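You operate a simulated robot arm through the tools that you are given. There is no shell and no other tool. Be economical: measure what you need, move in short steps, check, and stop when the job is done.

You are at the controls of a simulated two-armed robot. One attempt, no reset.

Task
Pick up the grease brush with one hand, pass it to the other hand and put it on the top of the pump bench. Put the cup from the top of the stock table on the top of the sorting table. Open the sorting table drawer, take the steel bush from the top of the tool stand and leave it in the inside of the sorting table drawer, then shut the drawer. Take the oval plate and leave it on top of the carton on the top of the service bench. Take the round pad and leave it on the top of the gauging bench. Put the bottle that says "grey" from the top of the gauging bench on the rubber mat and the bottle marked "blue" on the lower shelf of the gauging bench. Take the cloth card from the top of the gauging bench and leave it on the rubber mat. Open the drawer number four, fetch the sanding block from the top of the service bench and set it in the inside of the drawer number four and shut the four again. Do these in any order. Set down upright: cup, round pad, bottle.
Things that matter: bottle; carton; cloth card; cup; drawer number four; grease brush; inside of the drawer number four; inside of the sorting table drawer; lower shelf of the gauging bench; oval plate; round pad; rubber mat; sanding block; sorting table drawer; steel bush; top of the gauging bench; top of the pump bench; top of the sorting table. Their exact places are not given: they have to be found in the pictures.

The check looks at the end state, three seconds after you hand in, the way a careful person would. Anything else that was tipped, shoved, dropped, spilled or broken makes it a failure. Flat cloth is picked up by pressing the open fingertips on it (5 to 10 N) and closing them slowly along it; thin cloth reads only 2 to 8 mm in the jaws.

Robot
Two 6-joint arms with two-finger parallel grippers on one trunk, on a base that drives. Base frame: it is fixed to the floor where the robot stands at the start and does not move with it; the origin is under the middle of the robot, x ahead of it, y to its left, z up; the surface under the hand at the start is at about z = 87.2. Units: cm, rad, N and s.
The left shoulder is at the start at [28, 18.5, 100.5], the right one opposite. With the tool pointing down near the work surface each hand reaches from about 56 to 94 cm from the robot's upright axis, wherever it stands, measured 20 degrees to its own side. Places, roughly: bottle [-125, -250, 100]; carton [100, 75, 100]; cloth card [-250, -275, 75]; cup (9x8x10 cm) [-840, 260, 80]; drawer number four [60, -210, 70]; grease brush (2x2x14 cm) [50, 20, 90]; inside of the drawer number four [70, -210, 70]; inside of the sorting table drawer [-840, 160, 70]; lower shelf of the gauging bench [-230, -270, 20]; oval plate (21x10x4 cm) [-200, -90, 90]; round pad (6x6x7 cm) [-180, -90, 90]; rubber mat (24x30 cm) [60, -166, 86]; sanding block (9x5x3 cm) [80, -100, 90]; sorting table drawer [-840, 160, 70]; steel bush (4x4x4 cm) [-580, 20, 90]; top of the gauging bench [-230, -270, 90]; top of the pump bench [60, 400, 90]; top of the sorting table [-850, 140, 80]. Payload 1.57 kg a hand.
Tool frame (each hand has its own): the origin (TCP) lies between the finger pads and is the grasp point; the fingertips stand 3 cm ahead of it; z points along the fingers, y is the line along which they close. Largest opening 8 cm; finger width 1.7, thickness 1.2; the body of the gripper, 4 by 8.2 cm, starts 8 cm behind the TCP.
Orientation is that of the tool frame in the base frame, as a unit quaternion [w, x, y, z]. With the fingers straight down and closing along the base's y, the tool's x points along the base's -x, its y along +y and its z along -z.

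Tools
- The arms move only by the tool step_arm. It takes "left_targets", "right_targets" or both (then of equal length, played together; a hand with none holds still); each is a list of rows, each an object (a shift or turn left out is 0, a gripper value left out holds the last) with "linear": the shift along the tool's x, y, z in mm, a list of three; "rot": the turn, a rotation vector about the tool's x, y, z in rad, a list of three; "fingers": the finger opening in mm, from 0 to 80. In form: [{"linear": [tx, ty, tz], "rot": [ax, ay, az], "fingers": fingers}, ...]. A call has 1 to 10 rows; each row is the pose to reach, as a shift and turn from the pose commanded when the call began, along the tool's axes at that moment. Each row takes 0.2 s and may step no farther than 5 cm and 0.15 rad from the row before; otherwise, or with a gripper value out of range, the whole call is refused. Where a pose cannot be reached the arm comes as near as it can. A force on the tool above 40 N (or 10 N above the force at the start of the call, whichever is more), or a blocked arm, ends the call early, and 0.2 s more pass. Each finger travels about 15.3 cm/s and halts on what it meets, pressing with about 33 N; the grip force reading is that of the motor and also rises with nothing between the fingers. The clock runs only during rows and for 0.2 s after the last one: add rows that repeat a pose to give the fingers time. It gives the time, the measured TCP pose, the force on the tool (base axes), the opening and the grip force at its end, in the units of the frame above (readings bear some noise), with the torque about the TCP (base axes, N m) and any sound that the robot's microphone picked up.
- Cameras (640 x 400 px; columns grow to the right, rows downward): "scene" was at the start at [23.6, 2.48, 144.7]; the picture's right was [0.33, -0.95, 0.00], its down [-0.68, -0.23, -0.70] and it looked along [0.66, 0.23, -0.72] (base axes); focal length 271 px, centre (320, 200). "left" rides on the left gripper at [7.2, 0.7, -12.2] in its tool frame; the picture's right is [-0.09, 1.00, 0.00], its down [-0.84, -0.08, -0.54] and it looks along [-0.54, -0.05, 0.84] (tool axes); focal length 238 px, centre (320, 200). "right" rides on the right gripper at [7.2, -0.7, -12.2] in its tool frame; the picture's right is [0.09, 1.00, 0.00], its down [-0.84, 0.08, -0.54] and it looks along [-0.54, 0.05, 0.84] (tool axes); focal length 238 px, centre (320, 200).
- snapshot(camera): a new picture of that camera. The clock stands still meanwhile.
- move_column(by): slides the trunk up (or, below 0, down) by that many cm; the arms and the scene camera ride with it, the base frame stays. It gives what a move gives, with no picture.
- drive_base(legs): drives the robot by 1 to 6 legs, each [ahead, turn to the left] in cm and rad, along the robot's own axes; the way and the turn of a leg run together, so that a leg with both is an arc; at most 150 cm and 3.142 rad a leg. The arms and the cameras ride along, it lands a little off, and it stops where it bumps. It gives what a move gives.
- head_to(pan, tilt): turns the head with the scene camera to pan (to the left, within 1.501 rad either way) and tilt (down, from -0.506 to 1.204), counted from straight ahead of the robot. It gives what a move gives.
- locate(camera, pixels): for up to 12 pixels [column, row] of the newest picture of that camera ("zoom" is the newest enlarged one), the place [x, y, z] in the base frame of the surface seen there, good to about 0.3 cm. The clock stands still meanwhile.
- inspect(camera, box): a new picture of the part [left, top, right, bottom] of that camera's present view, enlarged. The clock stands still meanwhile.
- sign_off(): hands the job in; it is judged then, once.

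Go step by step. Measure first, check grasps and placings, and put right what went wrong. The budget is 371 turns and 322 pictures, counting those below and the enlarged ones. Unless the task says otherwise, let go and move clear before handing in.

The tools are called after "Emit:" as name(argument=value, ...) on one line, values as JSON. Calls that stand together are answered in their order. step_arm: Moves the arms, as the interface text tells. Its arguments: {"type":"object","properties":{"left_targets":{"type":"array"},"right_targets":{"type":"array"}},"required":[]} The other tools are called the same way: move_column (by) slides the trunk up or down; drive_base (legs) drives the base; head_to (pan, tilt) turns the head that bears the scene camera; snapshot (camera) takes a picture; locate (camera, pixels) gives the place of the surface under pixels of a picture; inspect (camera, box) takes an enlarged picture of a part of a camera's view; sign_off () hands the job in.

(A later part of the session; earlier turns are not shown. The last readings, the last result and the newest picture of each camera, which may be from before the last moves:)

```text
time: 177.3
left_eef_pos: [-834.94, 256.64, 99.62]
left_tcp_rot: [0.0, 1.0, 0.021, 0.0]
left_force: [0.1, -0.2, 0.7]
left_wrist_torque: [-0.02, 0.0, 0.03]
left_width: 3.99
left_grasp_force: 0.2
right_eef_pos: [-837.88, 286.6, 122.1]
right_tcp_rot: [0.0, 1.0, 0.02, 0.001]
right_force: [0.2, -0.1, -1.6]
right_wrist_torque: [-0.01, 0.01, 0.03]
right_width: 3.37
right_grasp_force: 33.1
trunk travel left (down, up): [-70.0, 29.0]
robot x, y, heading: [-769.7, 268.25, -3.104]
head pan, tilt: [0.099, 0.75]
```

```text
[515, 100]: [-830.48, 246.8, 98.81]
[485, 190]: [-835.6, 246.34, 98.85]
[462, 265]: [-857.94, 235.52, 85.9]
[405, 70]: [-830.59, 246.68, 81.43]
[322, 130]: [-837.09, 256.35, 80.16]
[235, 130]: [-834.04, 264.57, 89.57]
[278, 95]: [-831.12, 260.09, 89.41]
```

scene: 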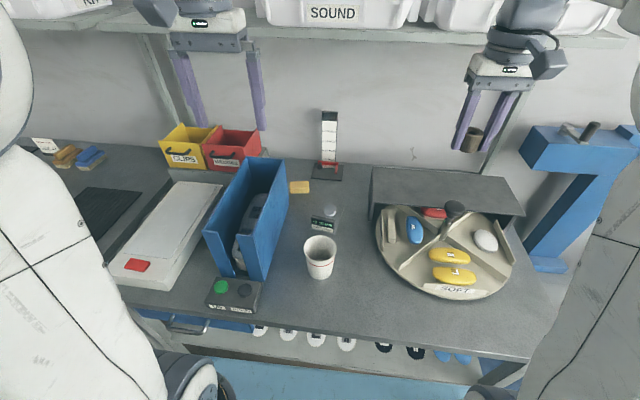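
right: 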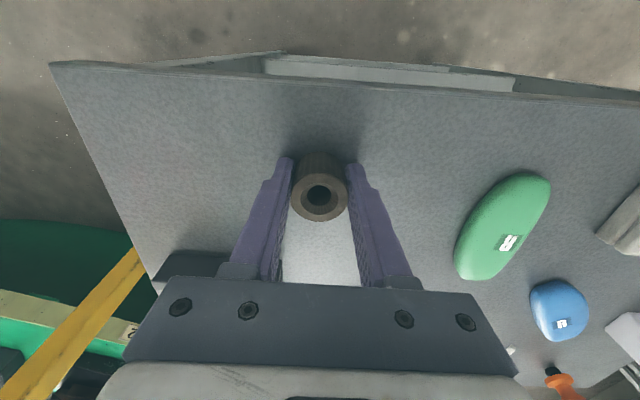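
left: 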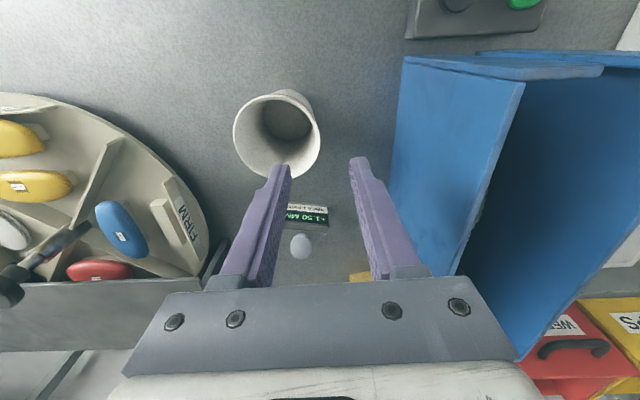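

Wall is right at the TCP column (320,137); blue box side is 6 cm clear. Descending and pinching.

Emit:
step_arm(left_targets=[{"linear": [0, 0, 40]}, {"linear": [0, 0, 80]}, {"linear": [0, 0, 106]}, {"linear": [0, 0, 106], "fingers": 20}, {"linear": [0, 0, 106], "fingers": 0}, {"linear": [0, 0, 106], "fingers": 0}, {"linear": [0, 0, 106], "fingers": 0}])

Emit:
snapshot(camera="left")

```text
time: 178.9
left_eef_pos: [-835.0, 256.81, 89.18]
left_tcp_rot: [0.0, 1.0, 0.021, -0.001]
left_force: [0.7, 2.0, 11.0]
left_wrist_torque: [0.85, -0.06, -0.05]
left_width: 0.38
left_grasp_force: 24.4
right_eef_pos: [-837.92, 286.61, 122.07]
right_tcp_rot: [0.001, 1.0, 0.021, 0.0]
right_force: [0.1, -0.2, -1.1]
right_wrist_torque: [-0.04, -0.02, -0.03]
right_width: 3.37
right_grasp_force: 32.6
trunk travel left (down, up): [-70.0, 29.0]
robot x, y, heading: [-769.59, 268.24, -3.1]
head pan, tilt: [0.099, 0.75]
```

```text
259 pictures are left
```

left: 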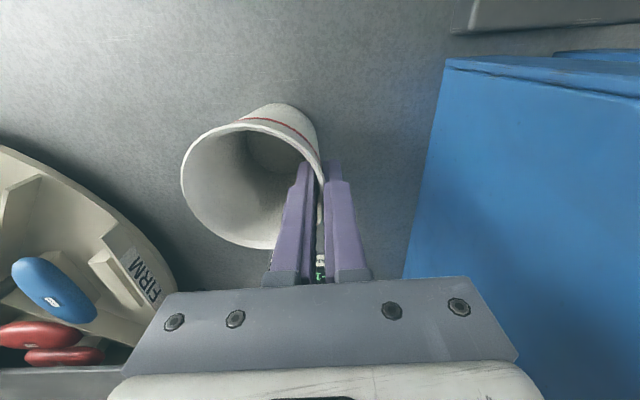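

The wall is pinched (0.38 cm). Lifting and checking.

Emit:
step_arm(left_targets=[{"linear": [0, 0, -10]}, {"linear": [0, 0, -40]}, {"linear": [0, 0, -80]}, {"linear": [0, 0, -120]}, {"linear": [0, 0, -165]}, {"linear": [0, 0, -210]}, {"linear": [0, 0, -255]}, {"linear": [0, 0, -300]}])

Emit:
snapshot(camera="left")

Emit:
snapshot(camera="scene")

```text
time: 180.7
left_eef_pos: [-835.21, 256.61, 119.03]
left_tcp_rot: [0.0, 1.0, 0.021, 0.0]
left_force: [0.7, -0.3, -0.2]
left_wrist_torque: [-0.02, -0.01, -0.02]
left_width: 0.18
left_grasp_force: 23.8
right_eef_pos: [-837.92, 286.55, 122.0]
right_tcp_rot: [0.0, 1.0, 0.021, 0.0]
right_force: [0.3, 0.0, -1.1]
right_wrist_torque: [-0.01, -0.02, 0.01]
right_width: 3.37
right_grasp_force: 33.0
trunk travel left (down, up): [-70.0, 29.0]
robot x, y, heading: [-769.63, 268.15, -3.108]
head pan, tilt: [0.099, 0.75]
```

```text
258 pictures are left
```

left: 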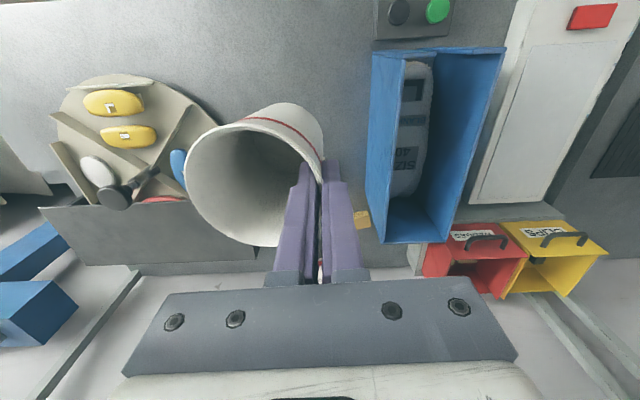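

```text
257 pictures are left
```

scene: 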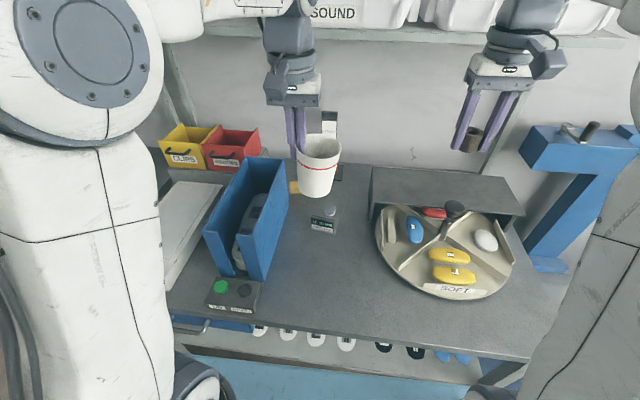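

Cup is held upright. Moving south to the sorting table: turn left, drive 110 cm, turn back to face west.

Emit:
drive_base(legs=[[-3, 0], [0, 1.54], [106, 0], [0, -1.57]])

Emit:
head_to(pan=0.1, tilt=0.75)

Emit:
snapshot(camera="scene")

Emit:
snapshot(camera="right")

```text
time: 194.2
left_eef_pos: [-831.93, 152.74, 119.05]
left_tcp_rot: [0.0, 1.0, 0.003, 0.0]
left_force: [0.3, -0.2, 0.0]
left_wrist_torque: [-0.01, 0.02, 0.02]
left_width: 0.2
left_grasp_force: 23.7
right_eef_pos: [-833.52, 182.7, 121.94]
right_tcp_rot: [-0.001, 1.0, 0.004, 0.0]
right_force: [-0.8, 0.0, -1.7]
right_wrist_torque: [-0.01, 0.04, 0.02]
right_width: 3.38
right_grasp_force: 32.8
trunk travel left (down, up): [-70.0, 29.0]
robot x, y, heading: [-766.06, 162.09, -3.134]
head pan, tilt: [0.099, 0.75]
```

```text
time: 194.8
left_eef_pos: [-831.92, 152.84, 119.02]
left_tcp_rot: [0.0, 1.0, 0.004, 0.0]
left_force: [0.5, 0.6, -0.3]
left_wrist_torque: [0.02, 0.01, -0.01]
left_width: 0.2
left_grasp_force: 23.7
right_eef_pos: [-833.7, 182.71, 122.02]
right_tcp_rot: [0.0, 1.0, 0.005, 0.0]
right_force: [-0.2, -0.5, -1.7]
right_wrist_torque: [0.0, 0.02, -0.02]
right_width: 3.36
right_grasp_force: 33.3
trunk travel left (down, up): [-70.0, 29.0]
robot x, y, heading: [-765.59, 162.17, -3.135]
head pan, tilt: [0.099, 0.75]
```

```text
256 pictures are left
```

scene: 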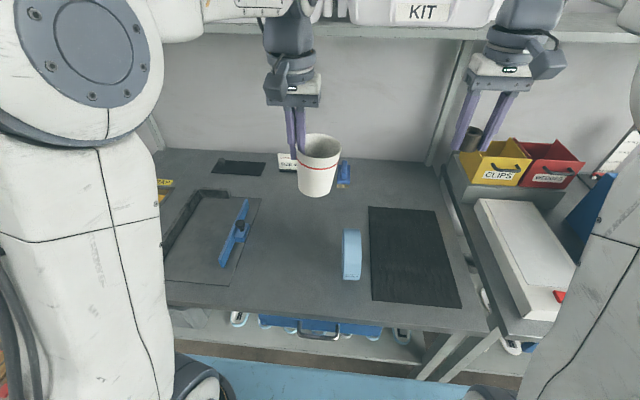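

```text
255 pictures are left
```

right: 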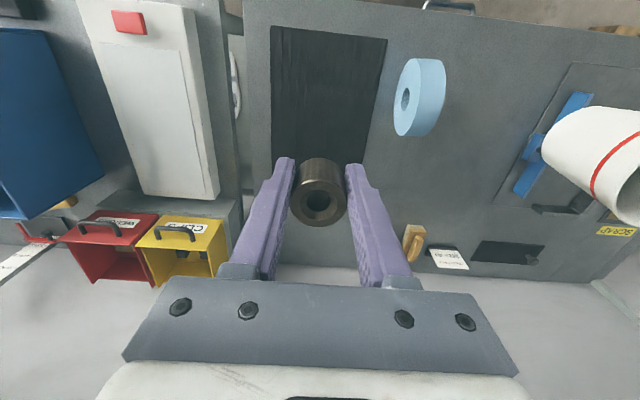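

Emit:
locate(camera="scene", pixels=[[300, 250], [290, 290], [350, 230], [345, 280], [238, 290], [262, 200], [280, 220], [320, 336], [300, 336], [320, 318], [260, 318], [380, 328]])

Emit:
inspect(camera="scene", box=[160, 180, 480, 380])

```text
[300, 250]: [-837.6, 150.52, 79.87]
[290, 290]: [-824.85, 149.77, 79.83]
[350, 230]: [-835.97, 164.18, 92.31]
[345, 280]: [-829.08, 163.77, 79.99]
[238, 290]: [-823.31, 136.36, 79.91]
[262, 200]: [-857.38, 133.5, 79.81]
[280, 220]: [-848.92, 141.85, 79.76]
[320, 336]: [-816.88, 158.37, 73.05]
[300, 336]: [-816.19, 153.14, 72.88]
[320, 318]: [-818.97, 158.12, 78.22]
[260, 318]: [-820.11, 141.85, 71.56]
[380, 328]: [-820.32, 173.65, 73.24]
```

```text
2.00 times, centred on (320, 280) of scene
```

zoom: 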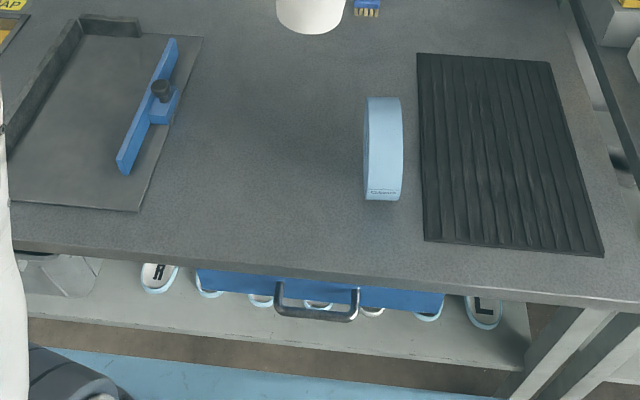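

Free spot around (−838,152) between caliper tray and tape roll. Moving the cup there and lowering.

Emit:
step_arm(left_targets=[{"linear": [-30, 24, 0]}, {"linear": [-61, 48, 0]}, {"linear": [-61, 48, 48]}, {"linear": [-61, 48, 96]}, {"linear": [-61, 48, 144]}, {"linear": [-61, 48, 192]}, {"linear": [-61, 48, 235]}, {"linear": [-61, 48, 270]}])

Emit:
snapshot(camera="scene")

Emit:
snapshot(camera="left")

```text
time: 196.6
left_eef_pos: [-837.78, 147.87, 91.99]
left_tcp_rot: [-0.001, 1.0, 0.003, -0.001]
left_force: [0.4, -0.1, -0.6]
left_wrist_torque: [-0.02, 0.01, -0.02]
left_width: 0.19
left_grasp_force: 23.3
right_eef_pos: [-833.62, 182.83, 121.97]
right_tcp_rot: [0.0, 1.0, 0.005, 0.001]
right_force: [1.0, 0.5, -1.7]
right_wrist_torque: [-0.01, -0.02, -0.01]
right_width: 3.35
right_grasp_force: 32.7
trunk travel left (down, up): [-70.0, 29.0]
robot x, y, heading: [-765.75, 161.83, -3.132]
head pan, tilt: [0.099, 0.75]
```

```text
253 pictures are left
```

scene: 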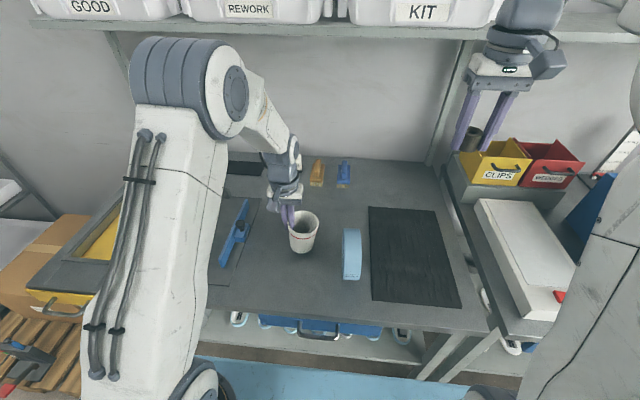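

```text
252 pictures are left
```

left: 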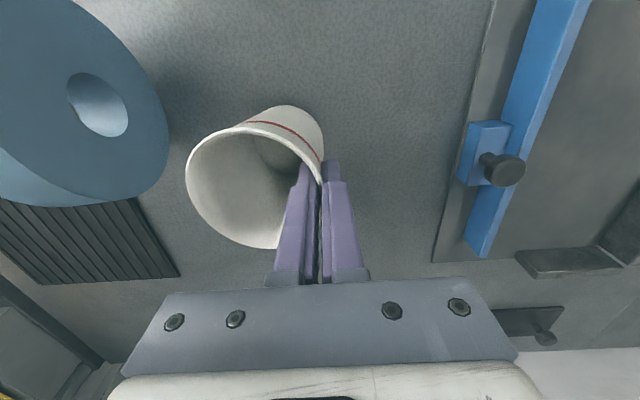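

Emit:
step_arm(left_targets=[{"linear": [0, 0, 8]}, {"linear": [0, 0, 14]}, {"linear": [0, 0, 18]}, {"linear": [0, 0, 21]}, {"linear": [0, 0, 21]}])

```text
time: 197.8
left_eef_pos: [-837.92, 147.99, 89.89]
left_tcp_rot: [0.0, 1.0, 0.004, 0.0]
left_force: [-0.2, 1.0, -0.6]
left_wrist_torque: [0.0, -0.01, 0.04]
left_width: 0.19
left_grasp_force: 23.6
right_eef_pos: [-833.68, 182.76, 122.09]
right_tcp_rot: [0.0, 1.0, 0.004, 0.0]
right_force: [0.6, -0.3, -1.9]
right_wrist_torque: [-0.01, -0.01, -0.01]
right_width: 3.37
right_grasp_force: 33.1
trunk travel left (down, up): [-70.0, 29.0]
robot x, y, heading: [-766.09, 162.04, -3.137]
head pan, tilt: [0.099, 0.75]
```

Emit:
step_arm(left_targets=[{"linear": [0, 0, 3]}, {"linear": [0, 0, 5]}, {"linear": [0, 0, 7]}, {"linear": [0, 0, 7]}])

Emit:
inspect(camera="scene", box=[250, 180, 380, 280])

```text
time: 198.8
left_eef_pos: [-838.04, 147.88, 89.44]
left_tcp_rot: [-0.001, 1.0, 0.004, -0.002]
left_force: [1.5, -4.4, 14.4]
left_wrist_torque: [0.66, -0.17, -0.12]
left_width: 0.21
left_grasp_force: 23.7
right_eef_pos: [-833.59, 182.67, 122.13]
right_tcp_rot: [0.0, 1.0, 0.004, 0.0]
right_force: [0.1, 0.1, -0.3]
right_wrist_torque: [0.02, -0.03, 0.04]
right_width: 3.37
right_grasp_force: 33.3
trunk travel left (down, up): [-70.0, 29.0]
robot x, y, heading: [-765.73, 162.1, -3.133]
head pan, tilt: [0.099, 0.75]
```

```text
4.00 times, centred on (315, 230) of scene
```

zoom: 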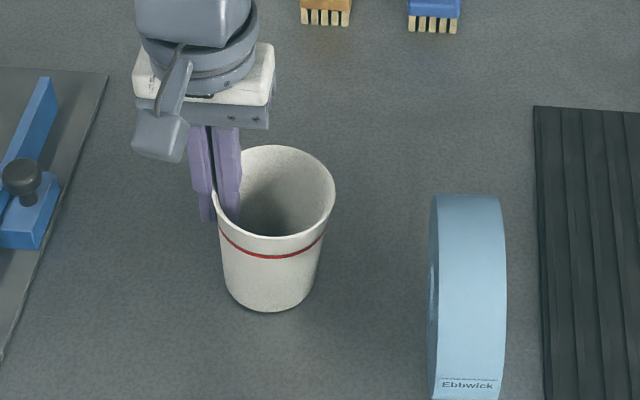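

Cup is touching the table (14 N). Easing 2 mm up, opening gently, and lifting clear.

Emit:
step_arm(left_targets=[{"linear": [0, 0, -3]}, {"linear": [0, 0, -3], "fingers": 10}, {"linear": [0, 0, -3], "fingers": 24}, {"linear": [0, 0, -3], "fingers": 36}, {"linear": [0, 0, -3], "fingers": 36}, {"linear": [0, 0, -20], "fingers": 36}, {"linear": [0, 0, -60]}, {"linear": [0, 0, -105]}, {"linear": [0, 0, -150]}, {"linear": [0, 0, -195]}])

Emit:
inspect(camera="scene", box=[220, 180, 420, 360])

```text
time: 201.0
left_eef_pos: [-837.9, 147.93, 108.99]
left_tcp_rot: [0.0, 1.0, 0.003, 0.0]
left_force: [-0.7, 0.0, -0.1]
left_wrist_torque: [0.0, -0.02, 0.02]
left_width: 3.6
left_grasp_force: 0.0
right_eef_pos: [-833.62, 182.68, 122.06]
right_tcp_rot: [0.0, 1.0, 0.004, 0.0]
right_force: [0.2, 1.0, -2.1]
right_wrist_torque: [-0.01, -0.02, -0.01]
right_width: 3.37
right_grasp_force: 33.1
trunk travel left (down, up): [-70.0, 29.0]
robot x, y, heading: [-765.96, 162.16, -3.134]
head pan, tilt: [0.099, 0.75]
```

```text
2.22 times, centred on (320, 270) of scene
```

zoom: 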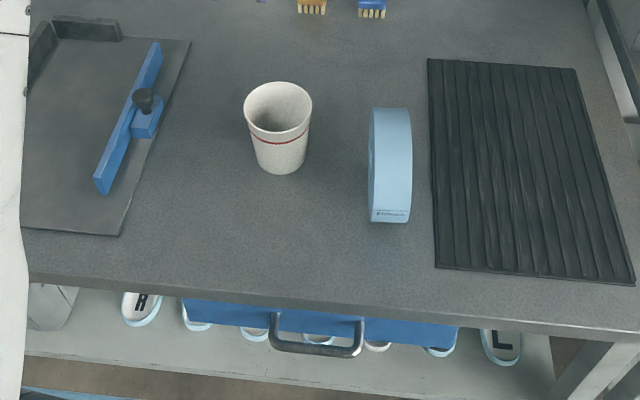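

Cup is standing. Now measure the drawer handle.

Emit:
inspect(camera="scene", box=[270, 300, 370, 360])

```text
6.40 times, centred on (320, 330) of scene
```

zoom: 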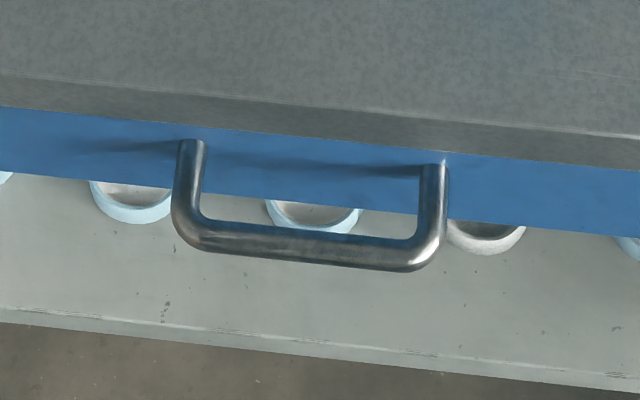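

Emit:
locate(camera="zoom", pixels=[[200, 235], [310, 244], [410, 257], [190, 150], [435, 175], [310, 180], [310, 95], [310, 117], [100, 130], [560, 195]])

```text
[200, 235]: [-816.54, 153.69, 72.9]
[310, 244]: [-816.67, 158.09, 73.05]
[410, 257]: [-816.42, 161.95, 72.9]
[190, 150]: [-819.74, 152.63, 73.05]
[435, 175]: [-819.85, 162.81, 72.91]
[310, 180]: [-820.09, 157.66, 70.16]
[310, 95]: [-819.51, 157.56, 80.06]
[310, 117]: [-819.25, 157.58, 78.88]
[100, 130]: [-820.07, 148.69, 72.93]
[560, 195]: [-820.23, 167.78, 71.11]
```

Handle bar at x≈−816.7, z≈72.6, y 153–162. I'll back up ~32 cm and pitch the left hand forward to grip the bar with fingers above and below.

Emit:
drive_base(legs=[[-32, 0]])

Emit:
head_to(pan=-1.45, tilt=0.8)

Emit:
snapshot(camera="scene")

```text
time: 203.2
left_eef_pos: [-806.05, 147.95, 108.82]
left_tcp_rot: [0.0, 1.0, 0.005, -0.001]
left_force: [-0.3, 0.3, 0.6]
left_wrist_torque: [0.0, -0.02, 0.0]
left_width: 3.62
left_grasp_force: 0.0
right_eef_pos: [-801.72, 182.68, 122.04]
right_tcp_rot: [0.0, 1.0, 0.004, 0.0]
right_force: [0.8, 0.0, -1.6]
right_wrist_torque: [0.0, -0.02, 0.01]
right_width: 3.38
right_grasp_force: 32.9
trunk travel left (down, up): [-70.0, 29.0]
robot x, y, heading: [-733.94, 162.63, -3.137]
head pan, tilt: [0.099, 0.75]
```

```text
time: 204.8
left_eef_pos: [-805.98, 147.92, 108.9]
left_tcp_rot: [0.0, 1.0, 0.004, -0.001]
left_force: [0.2, -0.3, -0.1]
left_wrist_torque: [0.0, 0.0, -0.02]
left_width: 3.61
left_grasp_force: 0.1
right_eef_pos: [-801.68, 182.91, 122.07]
right_tcp_rot: [0.0, 1.0, 0.005, 0.0]
right_force: [-0.1, -0.6, -1.7]
right_wrist_torque: [0.01, 0.0, 0.0]
right_width: 3.37
right_grasp_force: 33.1
trunk travel left (down, up): [-70.0, 29.0]
robot x, y, heading: [-733.71, 162.28, -3.135]
head pan, tilt: [-1.45, 0.799]
```

```text
248 pictures are left
```

scene: 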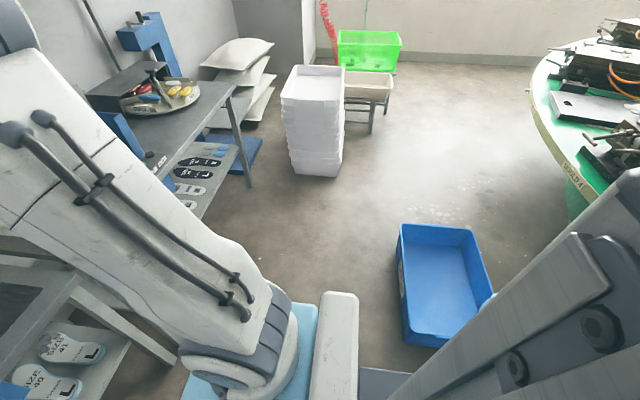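

Emit:
locate(camera="scene", pixels=[[400, 225], [405, 340], [445, 345], [492, 290], [378, 385], [480, 230], [300, 300]])

```text
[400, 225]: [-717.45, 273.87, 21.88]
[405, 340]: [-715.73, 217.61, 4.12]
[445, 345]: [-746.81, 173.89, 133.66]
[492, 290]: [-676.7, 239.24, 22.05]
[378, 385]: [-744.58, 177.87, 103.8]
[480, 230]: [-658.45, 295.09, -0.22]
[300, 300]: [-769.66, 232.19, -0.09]
```

Floor bin is 25 cm clear. Pitching the left hand to point forward.

Emit:
step_arm(left_targets=[{"linear": [0, 0, 0], "rot": [0, -0.15, 0]}, {"linear": [0, 0, 0], "rot": [0, -0.3, 0]}, {"linear": [0, 0, 0], "rot": [0, -0.45, 0]}, {"linear": [0, -10, 0], "rot": [0, -0.6, 0]}, {"linear": [0, -20, 0], "rot": [0, -0.75, 0]}, {"linear": [0, -30, 0], "rot": [0, -0.9, 0]}, {"linear": [0, -40, 0], "rot": [0, -1.05, 0]}, {"linear": [0, -50, 0], "rot": [0, -1.2, 0]}, {"linear": [0, -60, 0], "rot": [0, -1.35, 0]}, {"linear": [0, -60, 0], "rot": [0, -1.5, 0]}])

```text
time: 207.0
left_eef_pos: [-806.12, 155.02, 110.98]
left_tcp_rot: [0.009, 0.733, 0.0, -0.68]
left_force: [0.0, -0.6, 0.5]
left_wrist_torque: [-0.01, -0.02, 0.01]
left_width: 3.59
left_grasp_force: 0.1
left hand out of reach, approached as far as the arm can: row 6, 10
right_eef_pos: [-801.63, 182.81, 122.12]
right_tcp_rot: [0.0, 1.0, 0.004, 0.0]
right_force: [-0.6, 0.6, -0.9]
right_wrist_torque: [0.02, -0.01, 0.02]
right_width: 3.41
right_grasp_force: 32.6
trunk travel left (down, up): [-70.0, 29.0]
robot x, y, heading: [-734.26, 162.4, -3.131]
head pan, tilt: [-1.45, 0.799]
```

Now rolling 90° about the finger axis.

Emit:
step_arm(left_targets=[{"rot": [0, 0, 0.15]}, {"rot": [0, 0, 0.3]}, {"rot": [0, 0, 0.45]}, {"rot": [0, 0, 0.6]}, {"rot": [0, 0, 0.75]}, {"rot": [0, 0, 0.9]}, {"rot": [0, 0, 1.05]}, {"rot": [0, 0, 1.2]}, {"rot": [0, 0, 1.35]}, {"rot": [0, 0, 1.5]}])

Emit:
head_to(pan=0.1, tilt=0.75)

Emit:
snapshot(camera="scene")

Emit:
snapshot(camera="left")

```text
time: 209.2
left_eef_pos: [-806.11, 154.99, 110.93]
left_tcp_rot: [0.468, 0.538, -0.497, -0.496]
left_force: [0.2, 0.2, -0.3]
left_wrist_torque: [0.03, 0.01, -0.01]
left_width: 3.6
left_grasp_force: 0.1
right_eef_pos: [-801.66, 182.83, 122.15]
right_tcp_rot: [0.001, 1.0, 0.004, 0.0]
right_force: [0.4, -0.4, -1.7]
right_wrist_torque: [-0.02, -0.02, -0.02]
right_width: 3.39
right_grasp_force: 33.5
trunk travel left (down, up): [-70.0, 29.0]
robot x, y, heading: [-733.87, 162.34, -3.13]
head pan, tilt: [-1.45, 0.799]
```

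```text
time: 210.8
left_eef_pos: [-805.99, 155.0, 111.01]
left_tcp_rot: [0.467, 0.538, -0.496, -0.496]
left_force: [-0.8, 0.3, 0.0]
left_wrist_torque: [-0.04, 0.03, 0.02]
left_width: 3.6
left_grasp_force: 0.1
right_eef_pos: [-801.62, 182.72, 122.0]
right_tcp_rot: [0.0, 1.0, 0.004, 0.001]
right_force: [-0.9, 0.2, -1.7]
right_wrist_torque: [-0.01, 0.01, -0.01]
right_width: 3.38
right_grasp_force: 32.9
trunk travel left (down, up): [-70.0, 29.0]
robot x, y, heading: [-733.89, 162.15, -3.136]
head pan, tilt: [0.099, 0.75]
```

```text
247 pictures are left
```

scene: 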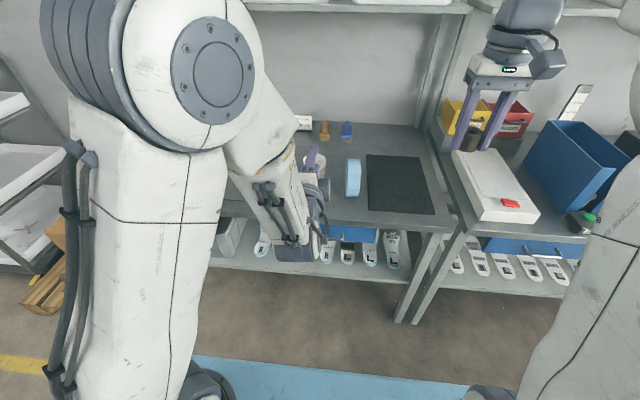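

```text
246 pictures are left
```

left: 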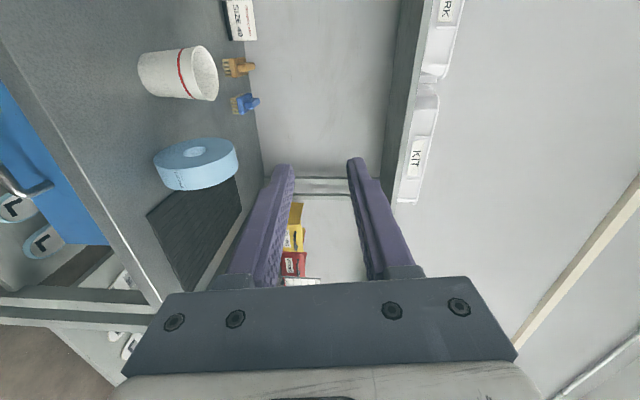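

Left hand now points west with closing axis vertical. Lowering it to handle height in front of the bar.

Emit:
step_arm(left_targets=[{"linear": [0, -48, 1]}, {"linear": [0, -96, 2]}, {"linear": [0, -144, 3]}, {"linear": [1, -192, 4]}, {"linear": [1, -240, 4]}, {"linear": [1, -288, 5]}, {"linear": [1, -336, 6]}, {"linear": [1, -385, 7]}])

Emit:
snapshot(camera="left")

Emit:
snapshot(camera="scene")

```text
time: 212.6
left_eef_pos: [-803.78, 157.42, 72.68]
left_tcp_rot: [0.467, 0.538, -0.496, -0.497]
left_force: [-0.2, 0.4, 0.9]
left_wrist_torque: [0.01, 0.02, 0.02]
left_width: 3.61
left_grasp_force: 0.0
right_eef_pos: [-801.54, 182.76, 121.99]
right_tcp_rot: [-0.001, 1.0, 0.004, 0.0]
right_force: [0.4, -0.6, -1.3]
right_wrist_torque: [0.0, 0.0, -0.01]
right_width: 3.35
right_grasp_force: 33.2
trunk travel left (down, up): [-70.0, 29.0]
robot x, y, heading: [-733.99, 162.58, -3.131]
head pan, tilt: [0.099, 0.75]
```

```text
245 pictures are left
```

left: 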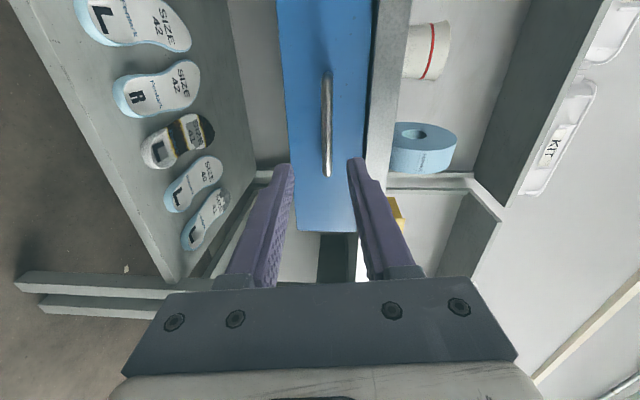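

```text
244 pictures are left
```

scene: 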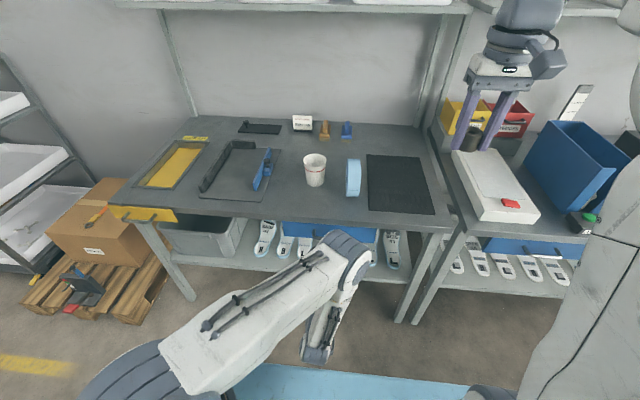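

The bar at (327,75–177) is centred. Advancing 11.9 cm and closing on it.

Emit:
step_arm(left_targets=[{"linear": [-1, 2, 40]}, {"linear": [-3, 5, 80]}, {"linear": [-4, 7, 119]}, {"linear": [-4, 7, 119], "fingers": 0}, {"linear": [-4, 7, 119], "fingers": 0}, {"linear": [-4, 7, 119], "fingers": 0}])

Emit:
snapshot(camera="left")

```text
time: 214.0
left_eef_pos: [-816.17, 157.5, 72.48]
left_tcp_rot: [0.468, 0.538, -0.496, -0.496]
left_force: [-1.2, -2.3, -1.5]
left_wrist_torque: [-0.53, -0.01, -0.09]
left_width: 1.27
left_grasp_force: 29.7
right_eef_pos: [-801.65, 182.64, 121.96]
right_tcp_rot: [0.0, 1.0, 0.005, 0.0]
right_force: [0.0, 0.3, -1.8]
right_wrist_torque: [0.0, 0.03, -0.02]
right_width: 3.34
right_grasp_force: 32.7
trunk travel left (down, up): [-70.0, 29.0]
robot x, y, heading: [-734.27, 162.02, -3.135]
head pan, tilt: [0.099, 0.75]
```

```text
243 pictures are left
```

left: 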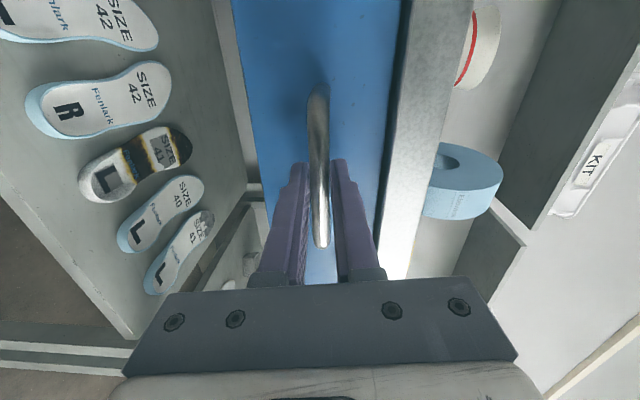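

Handle gripped. Pulling the drawer by backing up.

Emit:
drive_base(legs=[[-18, 0]])

Emit:
snapshot(camera="scene")

Emit:
snapshot(camera="left")

```text
time: 215.5
left_eef_pos: [-798.21, 157.56, 72.46]
left_tcp_rot: [0.468, 0.538, -0.496, -0.496]
left_force: [1.5, -10.1, -1.2]
left_wrist_torque: [-0.56, 0.01, 0.16]
left_width: 1.28
left_grasp_force: 29.8
right_eef_pos: [-783.67, 183.01, 121.97]
right_tcp_rot: [0.0, 1.0, 0.005, 0.0]
right_force: [-0.4, 0.4, -1.2]
right_wrist_torque: [0.02, 0.0, 0.03]
right_width: 3.33
right_grasp_force: 33.1
trunk travel left (down, up): [-70.0, 29.0]
robot x, y, heading: [-715.81, 162.35, -3.133]
head pan, tilt: [0.099, 0.75]
```

```text
242 pictures are left
```

scene: 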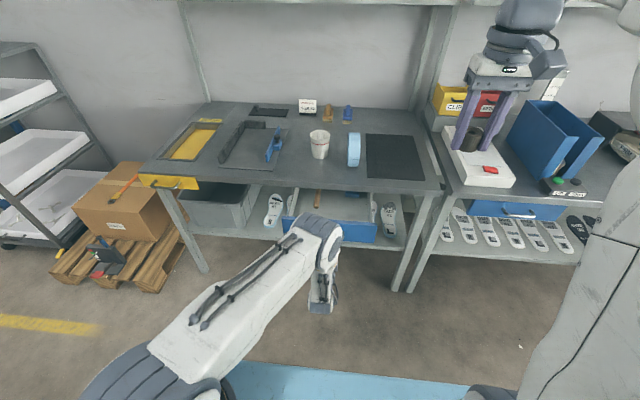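

```text
241 pictures are left
```

left: 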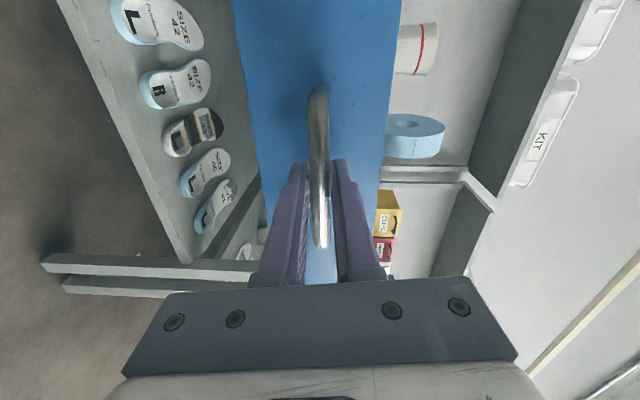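

Drawer is open 18 cm. Look inside.

Emit:
inspect(camera="scene", box=[250, 160, 420, 270])

Emit:
snapshot(camera="right")

```text
3.64 times, centred on (335, 215) of scene
```

zoom: 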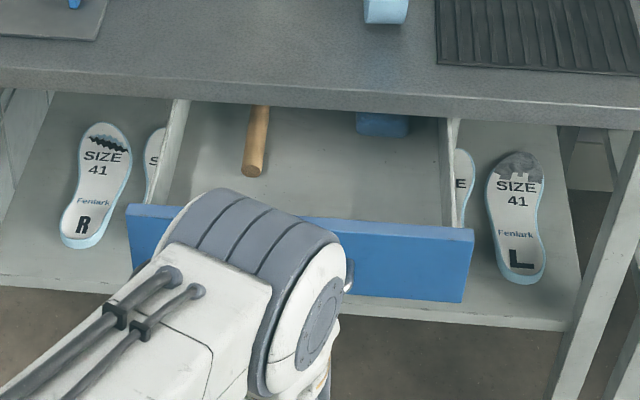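

```text
239 pictures are left
```

right: 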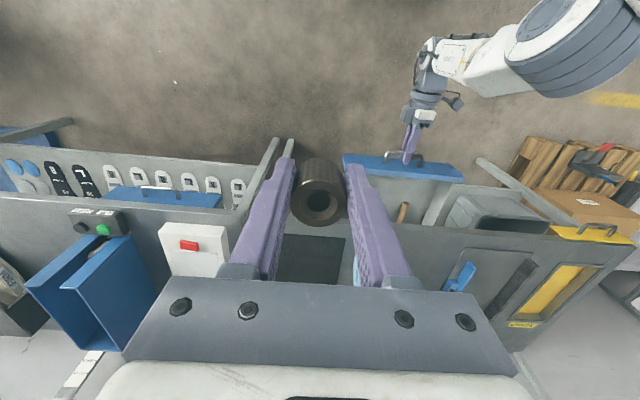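

Emit:
locate(camera="zoom", pixels=[[350, 180], [400, 205], [255, 170], [385, 130], [445, 235], [455, 180], [180, 130], [340, 100], [460, 240], [410, 225], [180, 210], [380, 210]])

```text
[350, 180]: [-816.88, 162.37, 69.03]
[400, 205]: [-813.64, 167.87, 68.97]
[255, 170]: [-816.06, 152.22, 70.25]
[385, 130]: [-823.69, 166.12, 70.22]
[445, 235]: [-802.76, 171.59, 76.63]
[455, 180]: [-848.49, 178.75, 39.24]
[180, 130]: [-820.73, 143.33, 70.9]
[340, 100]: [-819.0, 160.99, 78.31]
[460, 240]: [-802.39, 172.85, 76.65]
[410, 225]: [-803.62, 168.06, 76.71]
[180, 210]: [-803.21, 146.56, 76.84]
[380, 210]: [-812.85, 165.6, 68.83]
```

Free spot in the drawer at (−811.5,163), floor z≈69. Releasing the handle and moving the left hand back, up and aside.

Emit:
step_arm(left_targets=[{"fingers": 36}, {"fingers": 36}, {"linear": [0, 0, -30]}, {"linear": [0, 0, -60]}, {"linear": [20, 40, -60]}, {"linear": [40, 80, -60]}, {"linear": [60, 120, -60]}, {"linear": [90, 155, -60]}, {"linear": [125, 185, -60]}, {"linear": [165, 210, -60]}])

Emit:
snapshot(camera="scene")

```text
time: 217.7
left_eef_pos: [-791.42, 148.81, 91.83]
left_tcp_rot: [0.476, 0.545, -0.488, -0.489]
left_force: [-0.4, 0.5, -0.8]
left_wrist_torque: [-0.03, 0.0, 0.01]
left_width: 3.58
left_grasp_force: 0.0
left hand out of reach, approached as far as the arm can: row 8, 9, 10
right_eef_pos: [-783.58, 182.91, 122.05]
right_tcp_rot: [0.0, 1.0, 0.006, 0.0]
right_force: [-0.5, -0.1, -1.1]
right_wrist_torque: [-0.02, 0.0, -0.02]
right_width: 3.36
right_grasp_force: 33.1
trunk travel left (down, up): [-70.0, 29.0]
robot x, y, heading: [-715.98, 162.49, -3.131]
head pan, tilt: [0.099, 0.75]
```

```text
238 pictures are left
```

scene: 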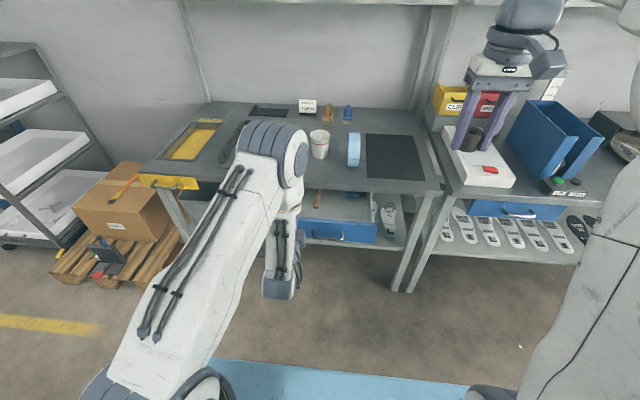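

Emit:
drive_base(legs=[[19, 0]])

Emit:
snapshot(camera="right")

```text
time: 219.3
left_eef_pos: [-810.42, 148.87, 91.84]
left_tcp_rot: [0.476, 0.544, -0.488, -0.49]
left_force: [0.2, -0.6, 0.3]
left_wrist_torque: [-0.02, -0.03, -0.02]
left_width: 3.6
left_grasp_force: 0.2
right_eef_pos: [-802.64, 182.84, 122.13]
right_tcp_rot: [0.001, 1.0, 0.004, 0.0]
right_force: [0.8, -0.3, -1.6]
right_wrist_torque: [0.05, 0.03, 0.01]
right_width: 3.38
right_grasp_force: 33.0
trunk travel left (down, up): [-70.0, 29.0]
robot x, y, heading: [-734.91, 162.22, -3.137]
head pan, tilt: [0.099, 0.75]
```

```text
237 pictures are left
```

right: 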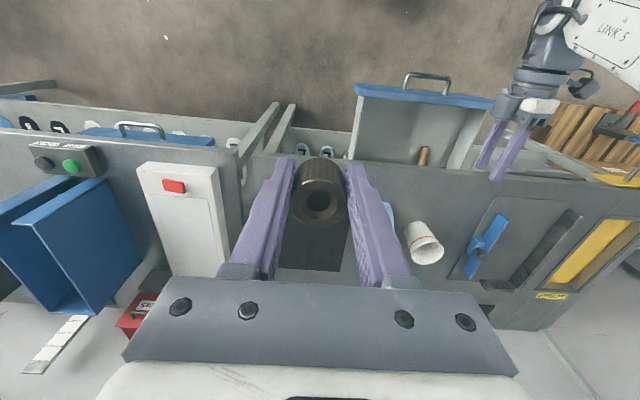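

Emit:
step_arm(right_targets=[{"linear": [-18, 40, 0]}, {"linear": [-36, 82, 0]}, {"linear": [-55, 124, 0]}, {"linear": [-72, 160, 20]}, {"linear": [-84, 188, 55]}, {"linear": [-84, 188, 100]}, {"linear": [-84, 188, 145]}, {"linear": [-84, 188, 190]}, {"linear": [-84, 188, 230]}, {"linear": [-84, 188, 270]}])

Emit:
snapshot(camera="right")

Emit:
snapshot(camera="scene")

```text
time: 221.5
left_eef_pos: [-810.38, 148.89, 91.74]
left_tcp_rot: [0.476, 0.544, -0.488, -0.489]
left_force: [-0.5, -0.1, 0.1]
left_wrist_torque: [-0.01, 0.0, 0.01]
left_width: 3.59
left_grasp_force: 0.1
right_eef_pos: [-810.92, 164.0, 94.84]
right_tcp_rot: [-0.001, 1.0, 0.004, 0.0]
right_force: [-0.2, -1.2, -1.3]
right_wrist_torque: [0.0, 0.03, 0.0]
right_width: 3.36
right_grasp_force: 32.9
trunk travel left (down, up): [-70.0, 29.0]
robot x, y, heading: [-735.05, 162.44, -3.136]
head pan, tilt: [0.099, 0.75]
```

```text
236 pictures are left
```

right: 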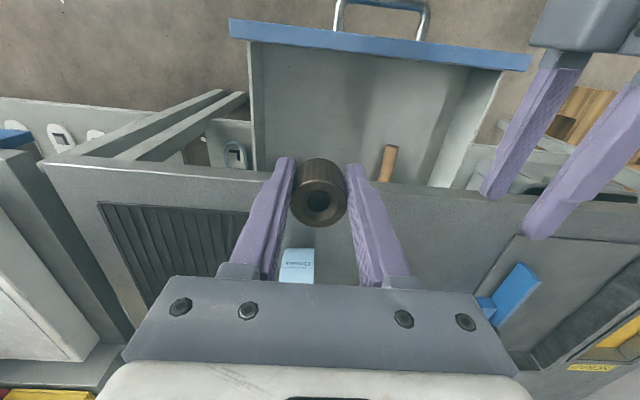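

```text
235 pictures are left
```

scene: 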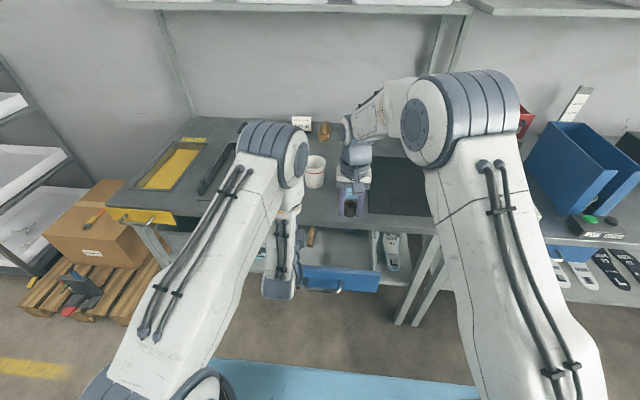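

Spot directly below is image (320,104), inside the drawer. Descending to z≈72.7.

Emit:
step_arm(right_targets=[{"linear": [0, 0, 45]}, {"linear": [0, 0, 90]}, {"linear": [0, 0, 135]}, {"linear": [0, 0, 175]}, {"linear": [0, 0, 205]}, {"linear": [0, 0, 216]}, {"linear": [0, 0, 220]}, {"linear": [0, 0, 220]}])

Emit:
snapshot(camera="right")

```text
time: 223.3
left_eef_pos: [-810.48, 148.78, 91.82]
left_tcp_rot: [0.476, 0.544, -0.488, -0.489]
left_force: [-0.5, 0.3, -0.1]
left_wrist_torque: [0.0, 0.02, 0.02]
left_width: 3.59
left_grasp_force: 0.1
right_eef_pos: [-810.94, 164.07, 72.95]
right_tcp_rot: [0.0, 1.0, 0.004, 0.0]
right_force: [0.4, 0.1, -2.2]
right_wrist_torque: [0.03, 0.0, -0.02]
right_width: 3.36
right_grasp_force: 33.2
trunk travel left (down, up): [-70.0, 29.0]
robot x, y, heading: [-734.67, 162.49, -3.133]
head pan, tilt: [0.099, 0.75]
```

```text
234 pictures are left
```

right: 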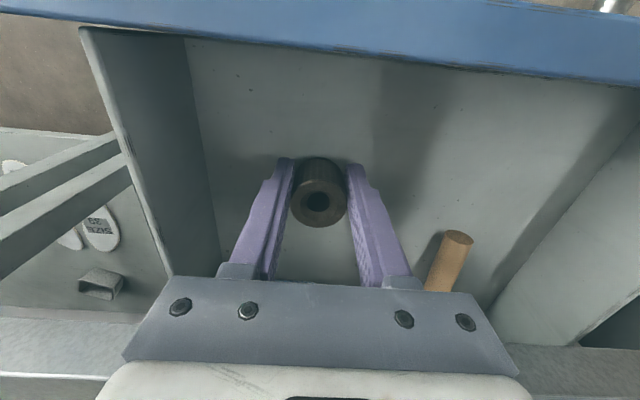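

Emit:
step_arm(right_targets=[{"linear": [0, 0, 2]}, {"linear": [0, 0, 4]}, {"linear": [0, 0, 5]}, {"linear": [0, 0, 5], "fingers": 42}, {"linear": [0, 0, 5], "fingers": 50}, {"linear": [0, 0, 5], "fingers": 50}, {"linear": [0, 0, -35], "fingers": 50}, {"linear": [0, 0, -80]}, {"linear": [0, 0, -125]}, {"linear": [0, 0, -170]}])

Emit:
snapshot(camera="right")

```text
time: 225.5
left_eef_pos: [-810.54, 148.85, 91.75]
left_tcp_rot: [0.475, 0.545, -0.488, -0.489]
left_force: [0.0, 0.4, 0.6]
left_wrist_torque: [0.01, 0.01, -0.04]
left_width: 3.58
left_grasp_force: 0.0
right_eef_pos: [-810.84, 164.22, 89.92]
right_tcp_rot: [0.0, 1.0, 0.005, 0.001]
right_force: [0.8, 0.1, -0.3]
right_wrist_torque: [-0.01, -0.02, 0.04]
right_width: 5.03
right_grasp_force: 0.0
trunk travel left (down, up): [-70.0, 29.0]
robot x, y, heading: [-735.1, 162.33, -3.133]
head pan, tilt: [0.099, 0.75]
```

```text
233 pictures are left
```

right: 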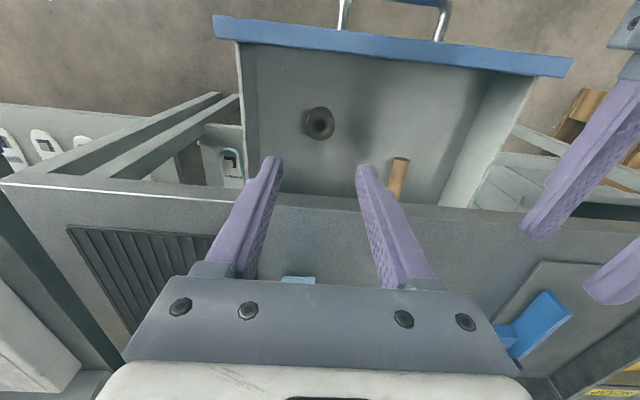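

Bush sits in the drawer at (320,122). Raising the right hand and backing the base up.

Emit:
step_arm(right_targets=[{"linear": [0, 0, -45]}, {"linear": [0, 0, -90]}, {"linear": [0, 0, -135]}, {"linear": [10, -40, -160]}, {"linear": [20, -80, -180]}, {"linear": [20, -120, -200]}, {"linear": [20, -160, -220]}])

Emit:
drive_base(legs=[[-19, 0]])

```text
time: 227.1
left_eef_pos: [-810.35, 148.72, 91.84]
left_tcp_rot: [0.475, 0.545, -0.488, -0.489]
left_force: [0.4, 1.0, 0.7]
left_wrist_torque: [-0.02, -0.01, 0.0]
left_width: 3.58
left_grasp_force: 0.0
right_eef_pos: [-808.84, 180.23, 111.92]
right_tcp_rot: [0.0, 1.0, 0.004, 0.001]
right_force: [0.4, 0.7, -0.3]
right_wrist_torque: [0.0, 0.01, 0.01]
right_width: 4.99
right_grasp_force: 0.1
trunk travel left (down, up): [-70.0, 29.0]
robot x, y, heading: [-735.19, 162.25, -3.134]
head pan, tilt: [0.099, 0.75]
```

```text
time: 228.6
left_eef_pos: [-791.67, 149.09, 91.75]
left_tcp_rot: [0.475, 0.544, -0.489, -0.49]
left_force: [0.1, -0.4, 0.2]
left_wrist_torque: [0.03, -0.02, 0.01]
left_width: 3.63
left_grasp_force: 0.0
right_eef_pos: [-790.02, 180.37, 111.84]
right_tcp_rot: [0.001, 1.0, 0.002, 0.0]
right_force: [-0.9, -0.5, -0.2]
right_wrist_torque: [-0.02, 0.0, 0.03]
right_width: 5.0
right_grasp_force: 0.0
trunk travel left (down, up): [-70.0, 29.0]
robot x, y, heading: [-715.83, 162.54, -3.142]
head pan, tilt: [0.099, 0.75]
```

Emit:
step_arm(left_targets=[{"linear": [-15, -40, 0]}, {"linear": [-30, -80, 0]}, {"linear": [-45, -120, 0]}, {"linear": [-60, -160, -1]}, {"linear": [-71, -199, -2]}])

Emit:
snapshot(camera="left")

```text
time: 229.8
left_eef_pos: [-790.28, 157.44, 72.47]
left_tcp_rot: [0.475, 0.544, -0.489, -0.489]
left_force: [0.5, 0.1, 0.1]
left_wrist_torque: [-0.01, 0.0, -0.02]
left_width: 3.61
left_grasp_force: 0.1
right_eef_pos: [-789.98, 180.31, 111.84]
right_tcp_rot: [0.0, 1.0, 0.002, 0.0]
right_force: [-0.7, 0.5, -0.3]
right_wrist_torque: [-0.02, -0.03, -0.01]
right_width: 5.0
right_grasp_force: 0.1
trunk travel left (down, up): [-70.0, 29.0]
robot x, y, heading: [-716.53, 163.02, -3.138]
head pan, tilt: [0.099, 0.75]
```

```text
232 pictures are left
```

left: 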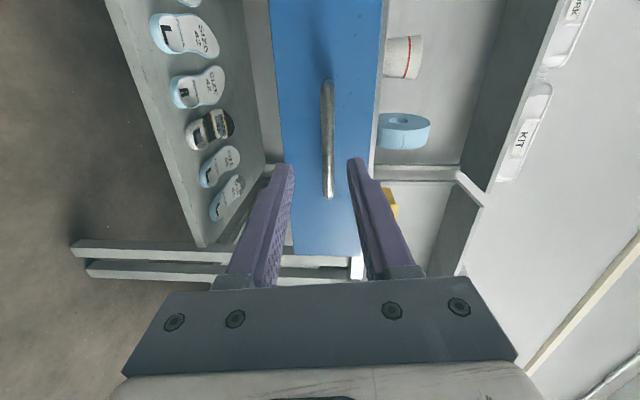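

Emit:
step_arm(left_targets=[{"linear": [-2, 3, 40]}, {"linear": [-3, 5, 79]}, {"linear": [-3, 5, 79], "fingers": 0}, {"linear": [-3, 5, 79], "fingers": 0}, {"linear": [-3, 5, 79], "fingers": 0}])

Emit:
drive_base(legs=[[17, 0]])

Emit:
snapshot(camera="left")

```text
time: 231.0
left_eef_pos: [-798.57, 157.61, 72.54]
left_tcp_rot: [0.476, 0.543, -0.487, -0.492]
left_force: [-2.0, -4.6, 19.7]
left_wrist_torque: [-0.6, 0.05, 0.23]
left_width: 1.28
left_grasp_force: 29.3
right_eef_pos: [-790.0, 180.38, 111.98]
right_tcp_rot: [-0.001, 1.0, 0.002, 0.0]
right_force: [-0.4, 0.0, -1.0]
right_wrist_torque: [0.01, 0.0, 0.01]
right_width: 4.99
right_grasp_force: 0.1
trunk travel left (down, up): [-70.0, 29.0]
robot x, y, heading: [-716.15, 162.39, -3.138]
head pan, tilt: [0.099, 0.75]
```

```text
time: 232.5
left_eef_pos: [-815.48, 157.49, 72.54]
left_tcp_rot: [0.478, 0.543, -0.486, -0.491]
left_force: [-2.2, -23.8, 27.1]
left_wrist_torque: [-0.49, 0.08, -0.12]
left_width: 1.26
left_grasp_force: 29.9
right_eef_pos: [-806.87, 180.52, 111.92]
right_tcp_rot: [-0.001, 1.0, 0.002, 0.0]
right_force: [0.3, -0.3, 0.5]
right_wrist_torque: [0.04, -0.02, -0.01]
right_width: 4.99
right_grasp_force: 0.0
trunk travel left (down, up): [-70.0, 29.0]
robot x, y, heading: [-733.02, 162.34, -3.143]
head pan, tilt: [0.099, 0.75]
```

```text
231 pictures are left
```

left: 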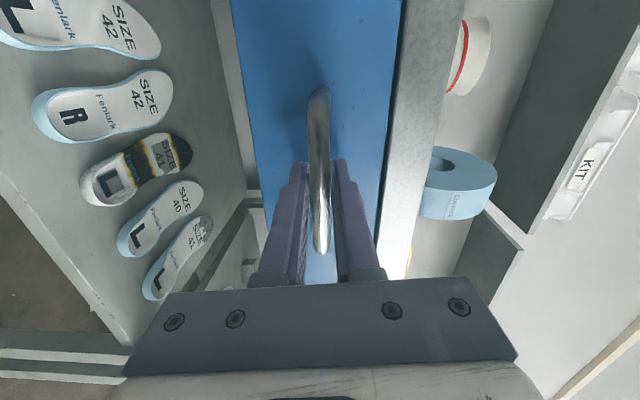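

About 1 cm remains. Relieving side force by reopening/regripping, then pushing the last bit.

Emit:
step_arm(left_targets=[{"fingers": 25}, {"fingers": 25}, {"fingers": 0}, {"fingers": 0}, {"fingers": 0}, {"linear": [0, 0, 4]}, {"linear": [0, 0, 8]}, {"linear": [0, 1, 12]}, {"linear": [0, 1, 14]}])

Emit:
snapshot(camera="left")

```text
time: 234.5
left_eef_pos: [-816.78, 157.6, 72.56]
left_tcp_rot: [0.479, 0.541, -0.486, -0.491]
left_force: [28.6, 0.8, 17.9]
left_wrist_torque: [-0.51, 0.04, 0.05]
left_width: 1.28
left_grasp_force: 29.7
right_eef_pos: [-806.91, 180.55, 111.94]
right_tcp_rot: [0.0, 1.0, 0.002, 0.0]
right_force: [-0.5, 0.2, 0.6]
right_wrist_torque: [0.02, 0.02, 0.01]
right_width: 4.99
right_grasp_force: 0.1
trunk travel left (down, up): [-70.0, 29.0]
robot x, y, heading: [-733.21, 162.29, -3.14]
head pan, tilt: [0.099, 0.75]
```

```text
230 pictures are left
```

left: 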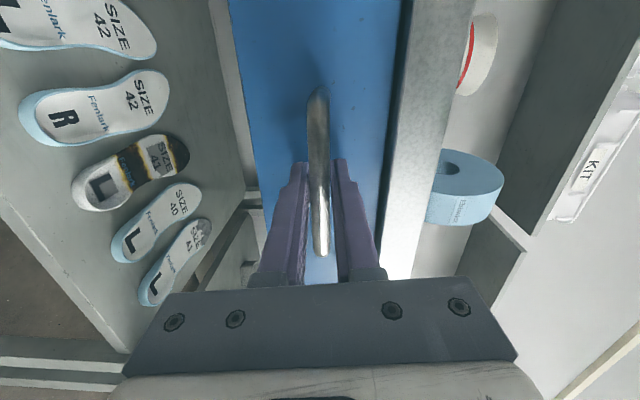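

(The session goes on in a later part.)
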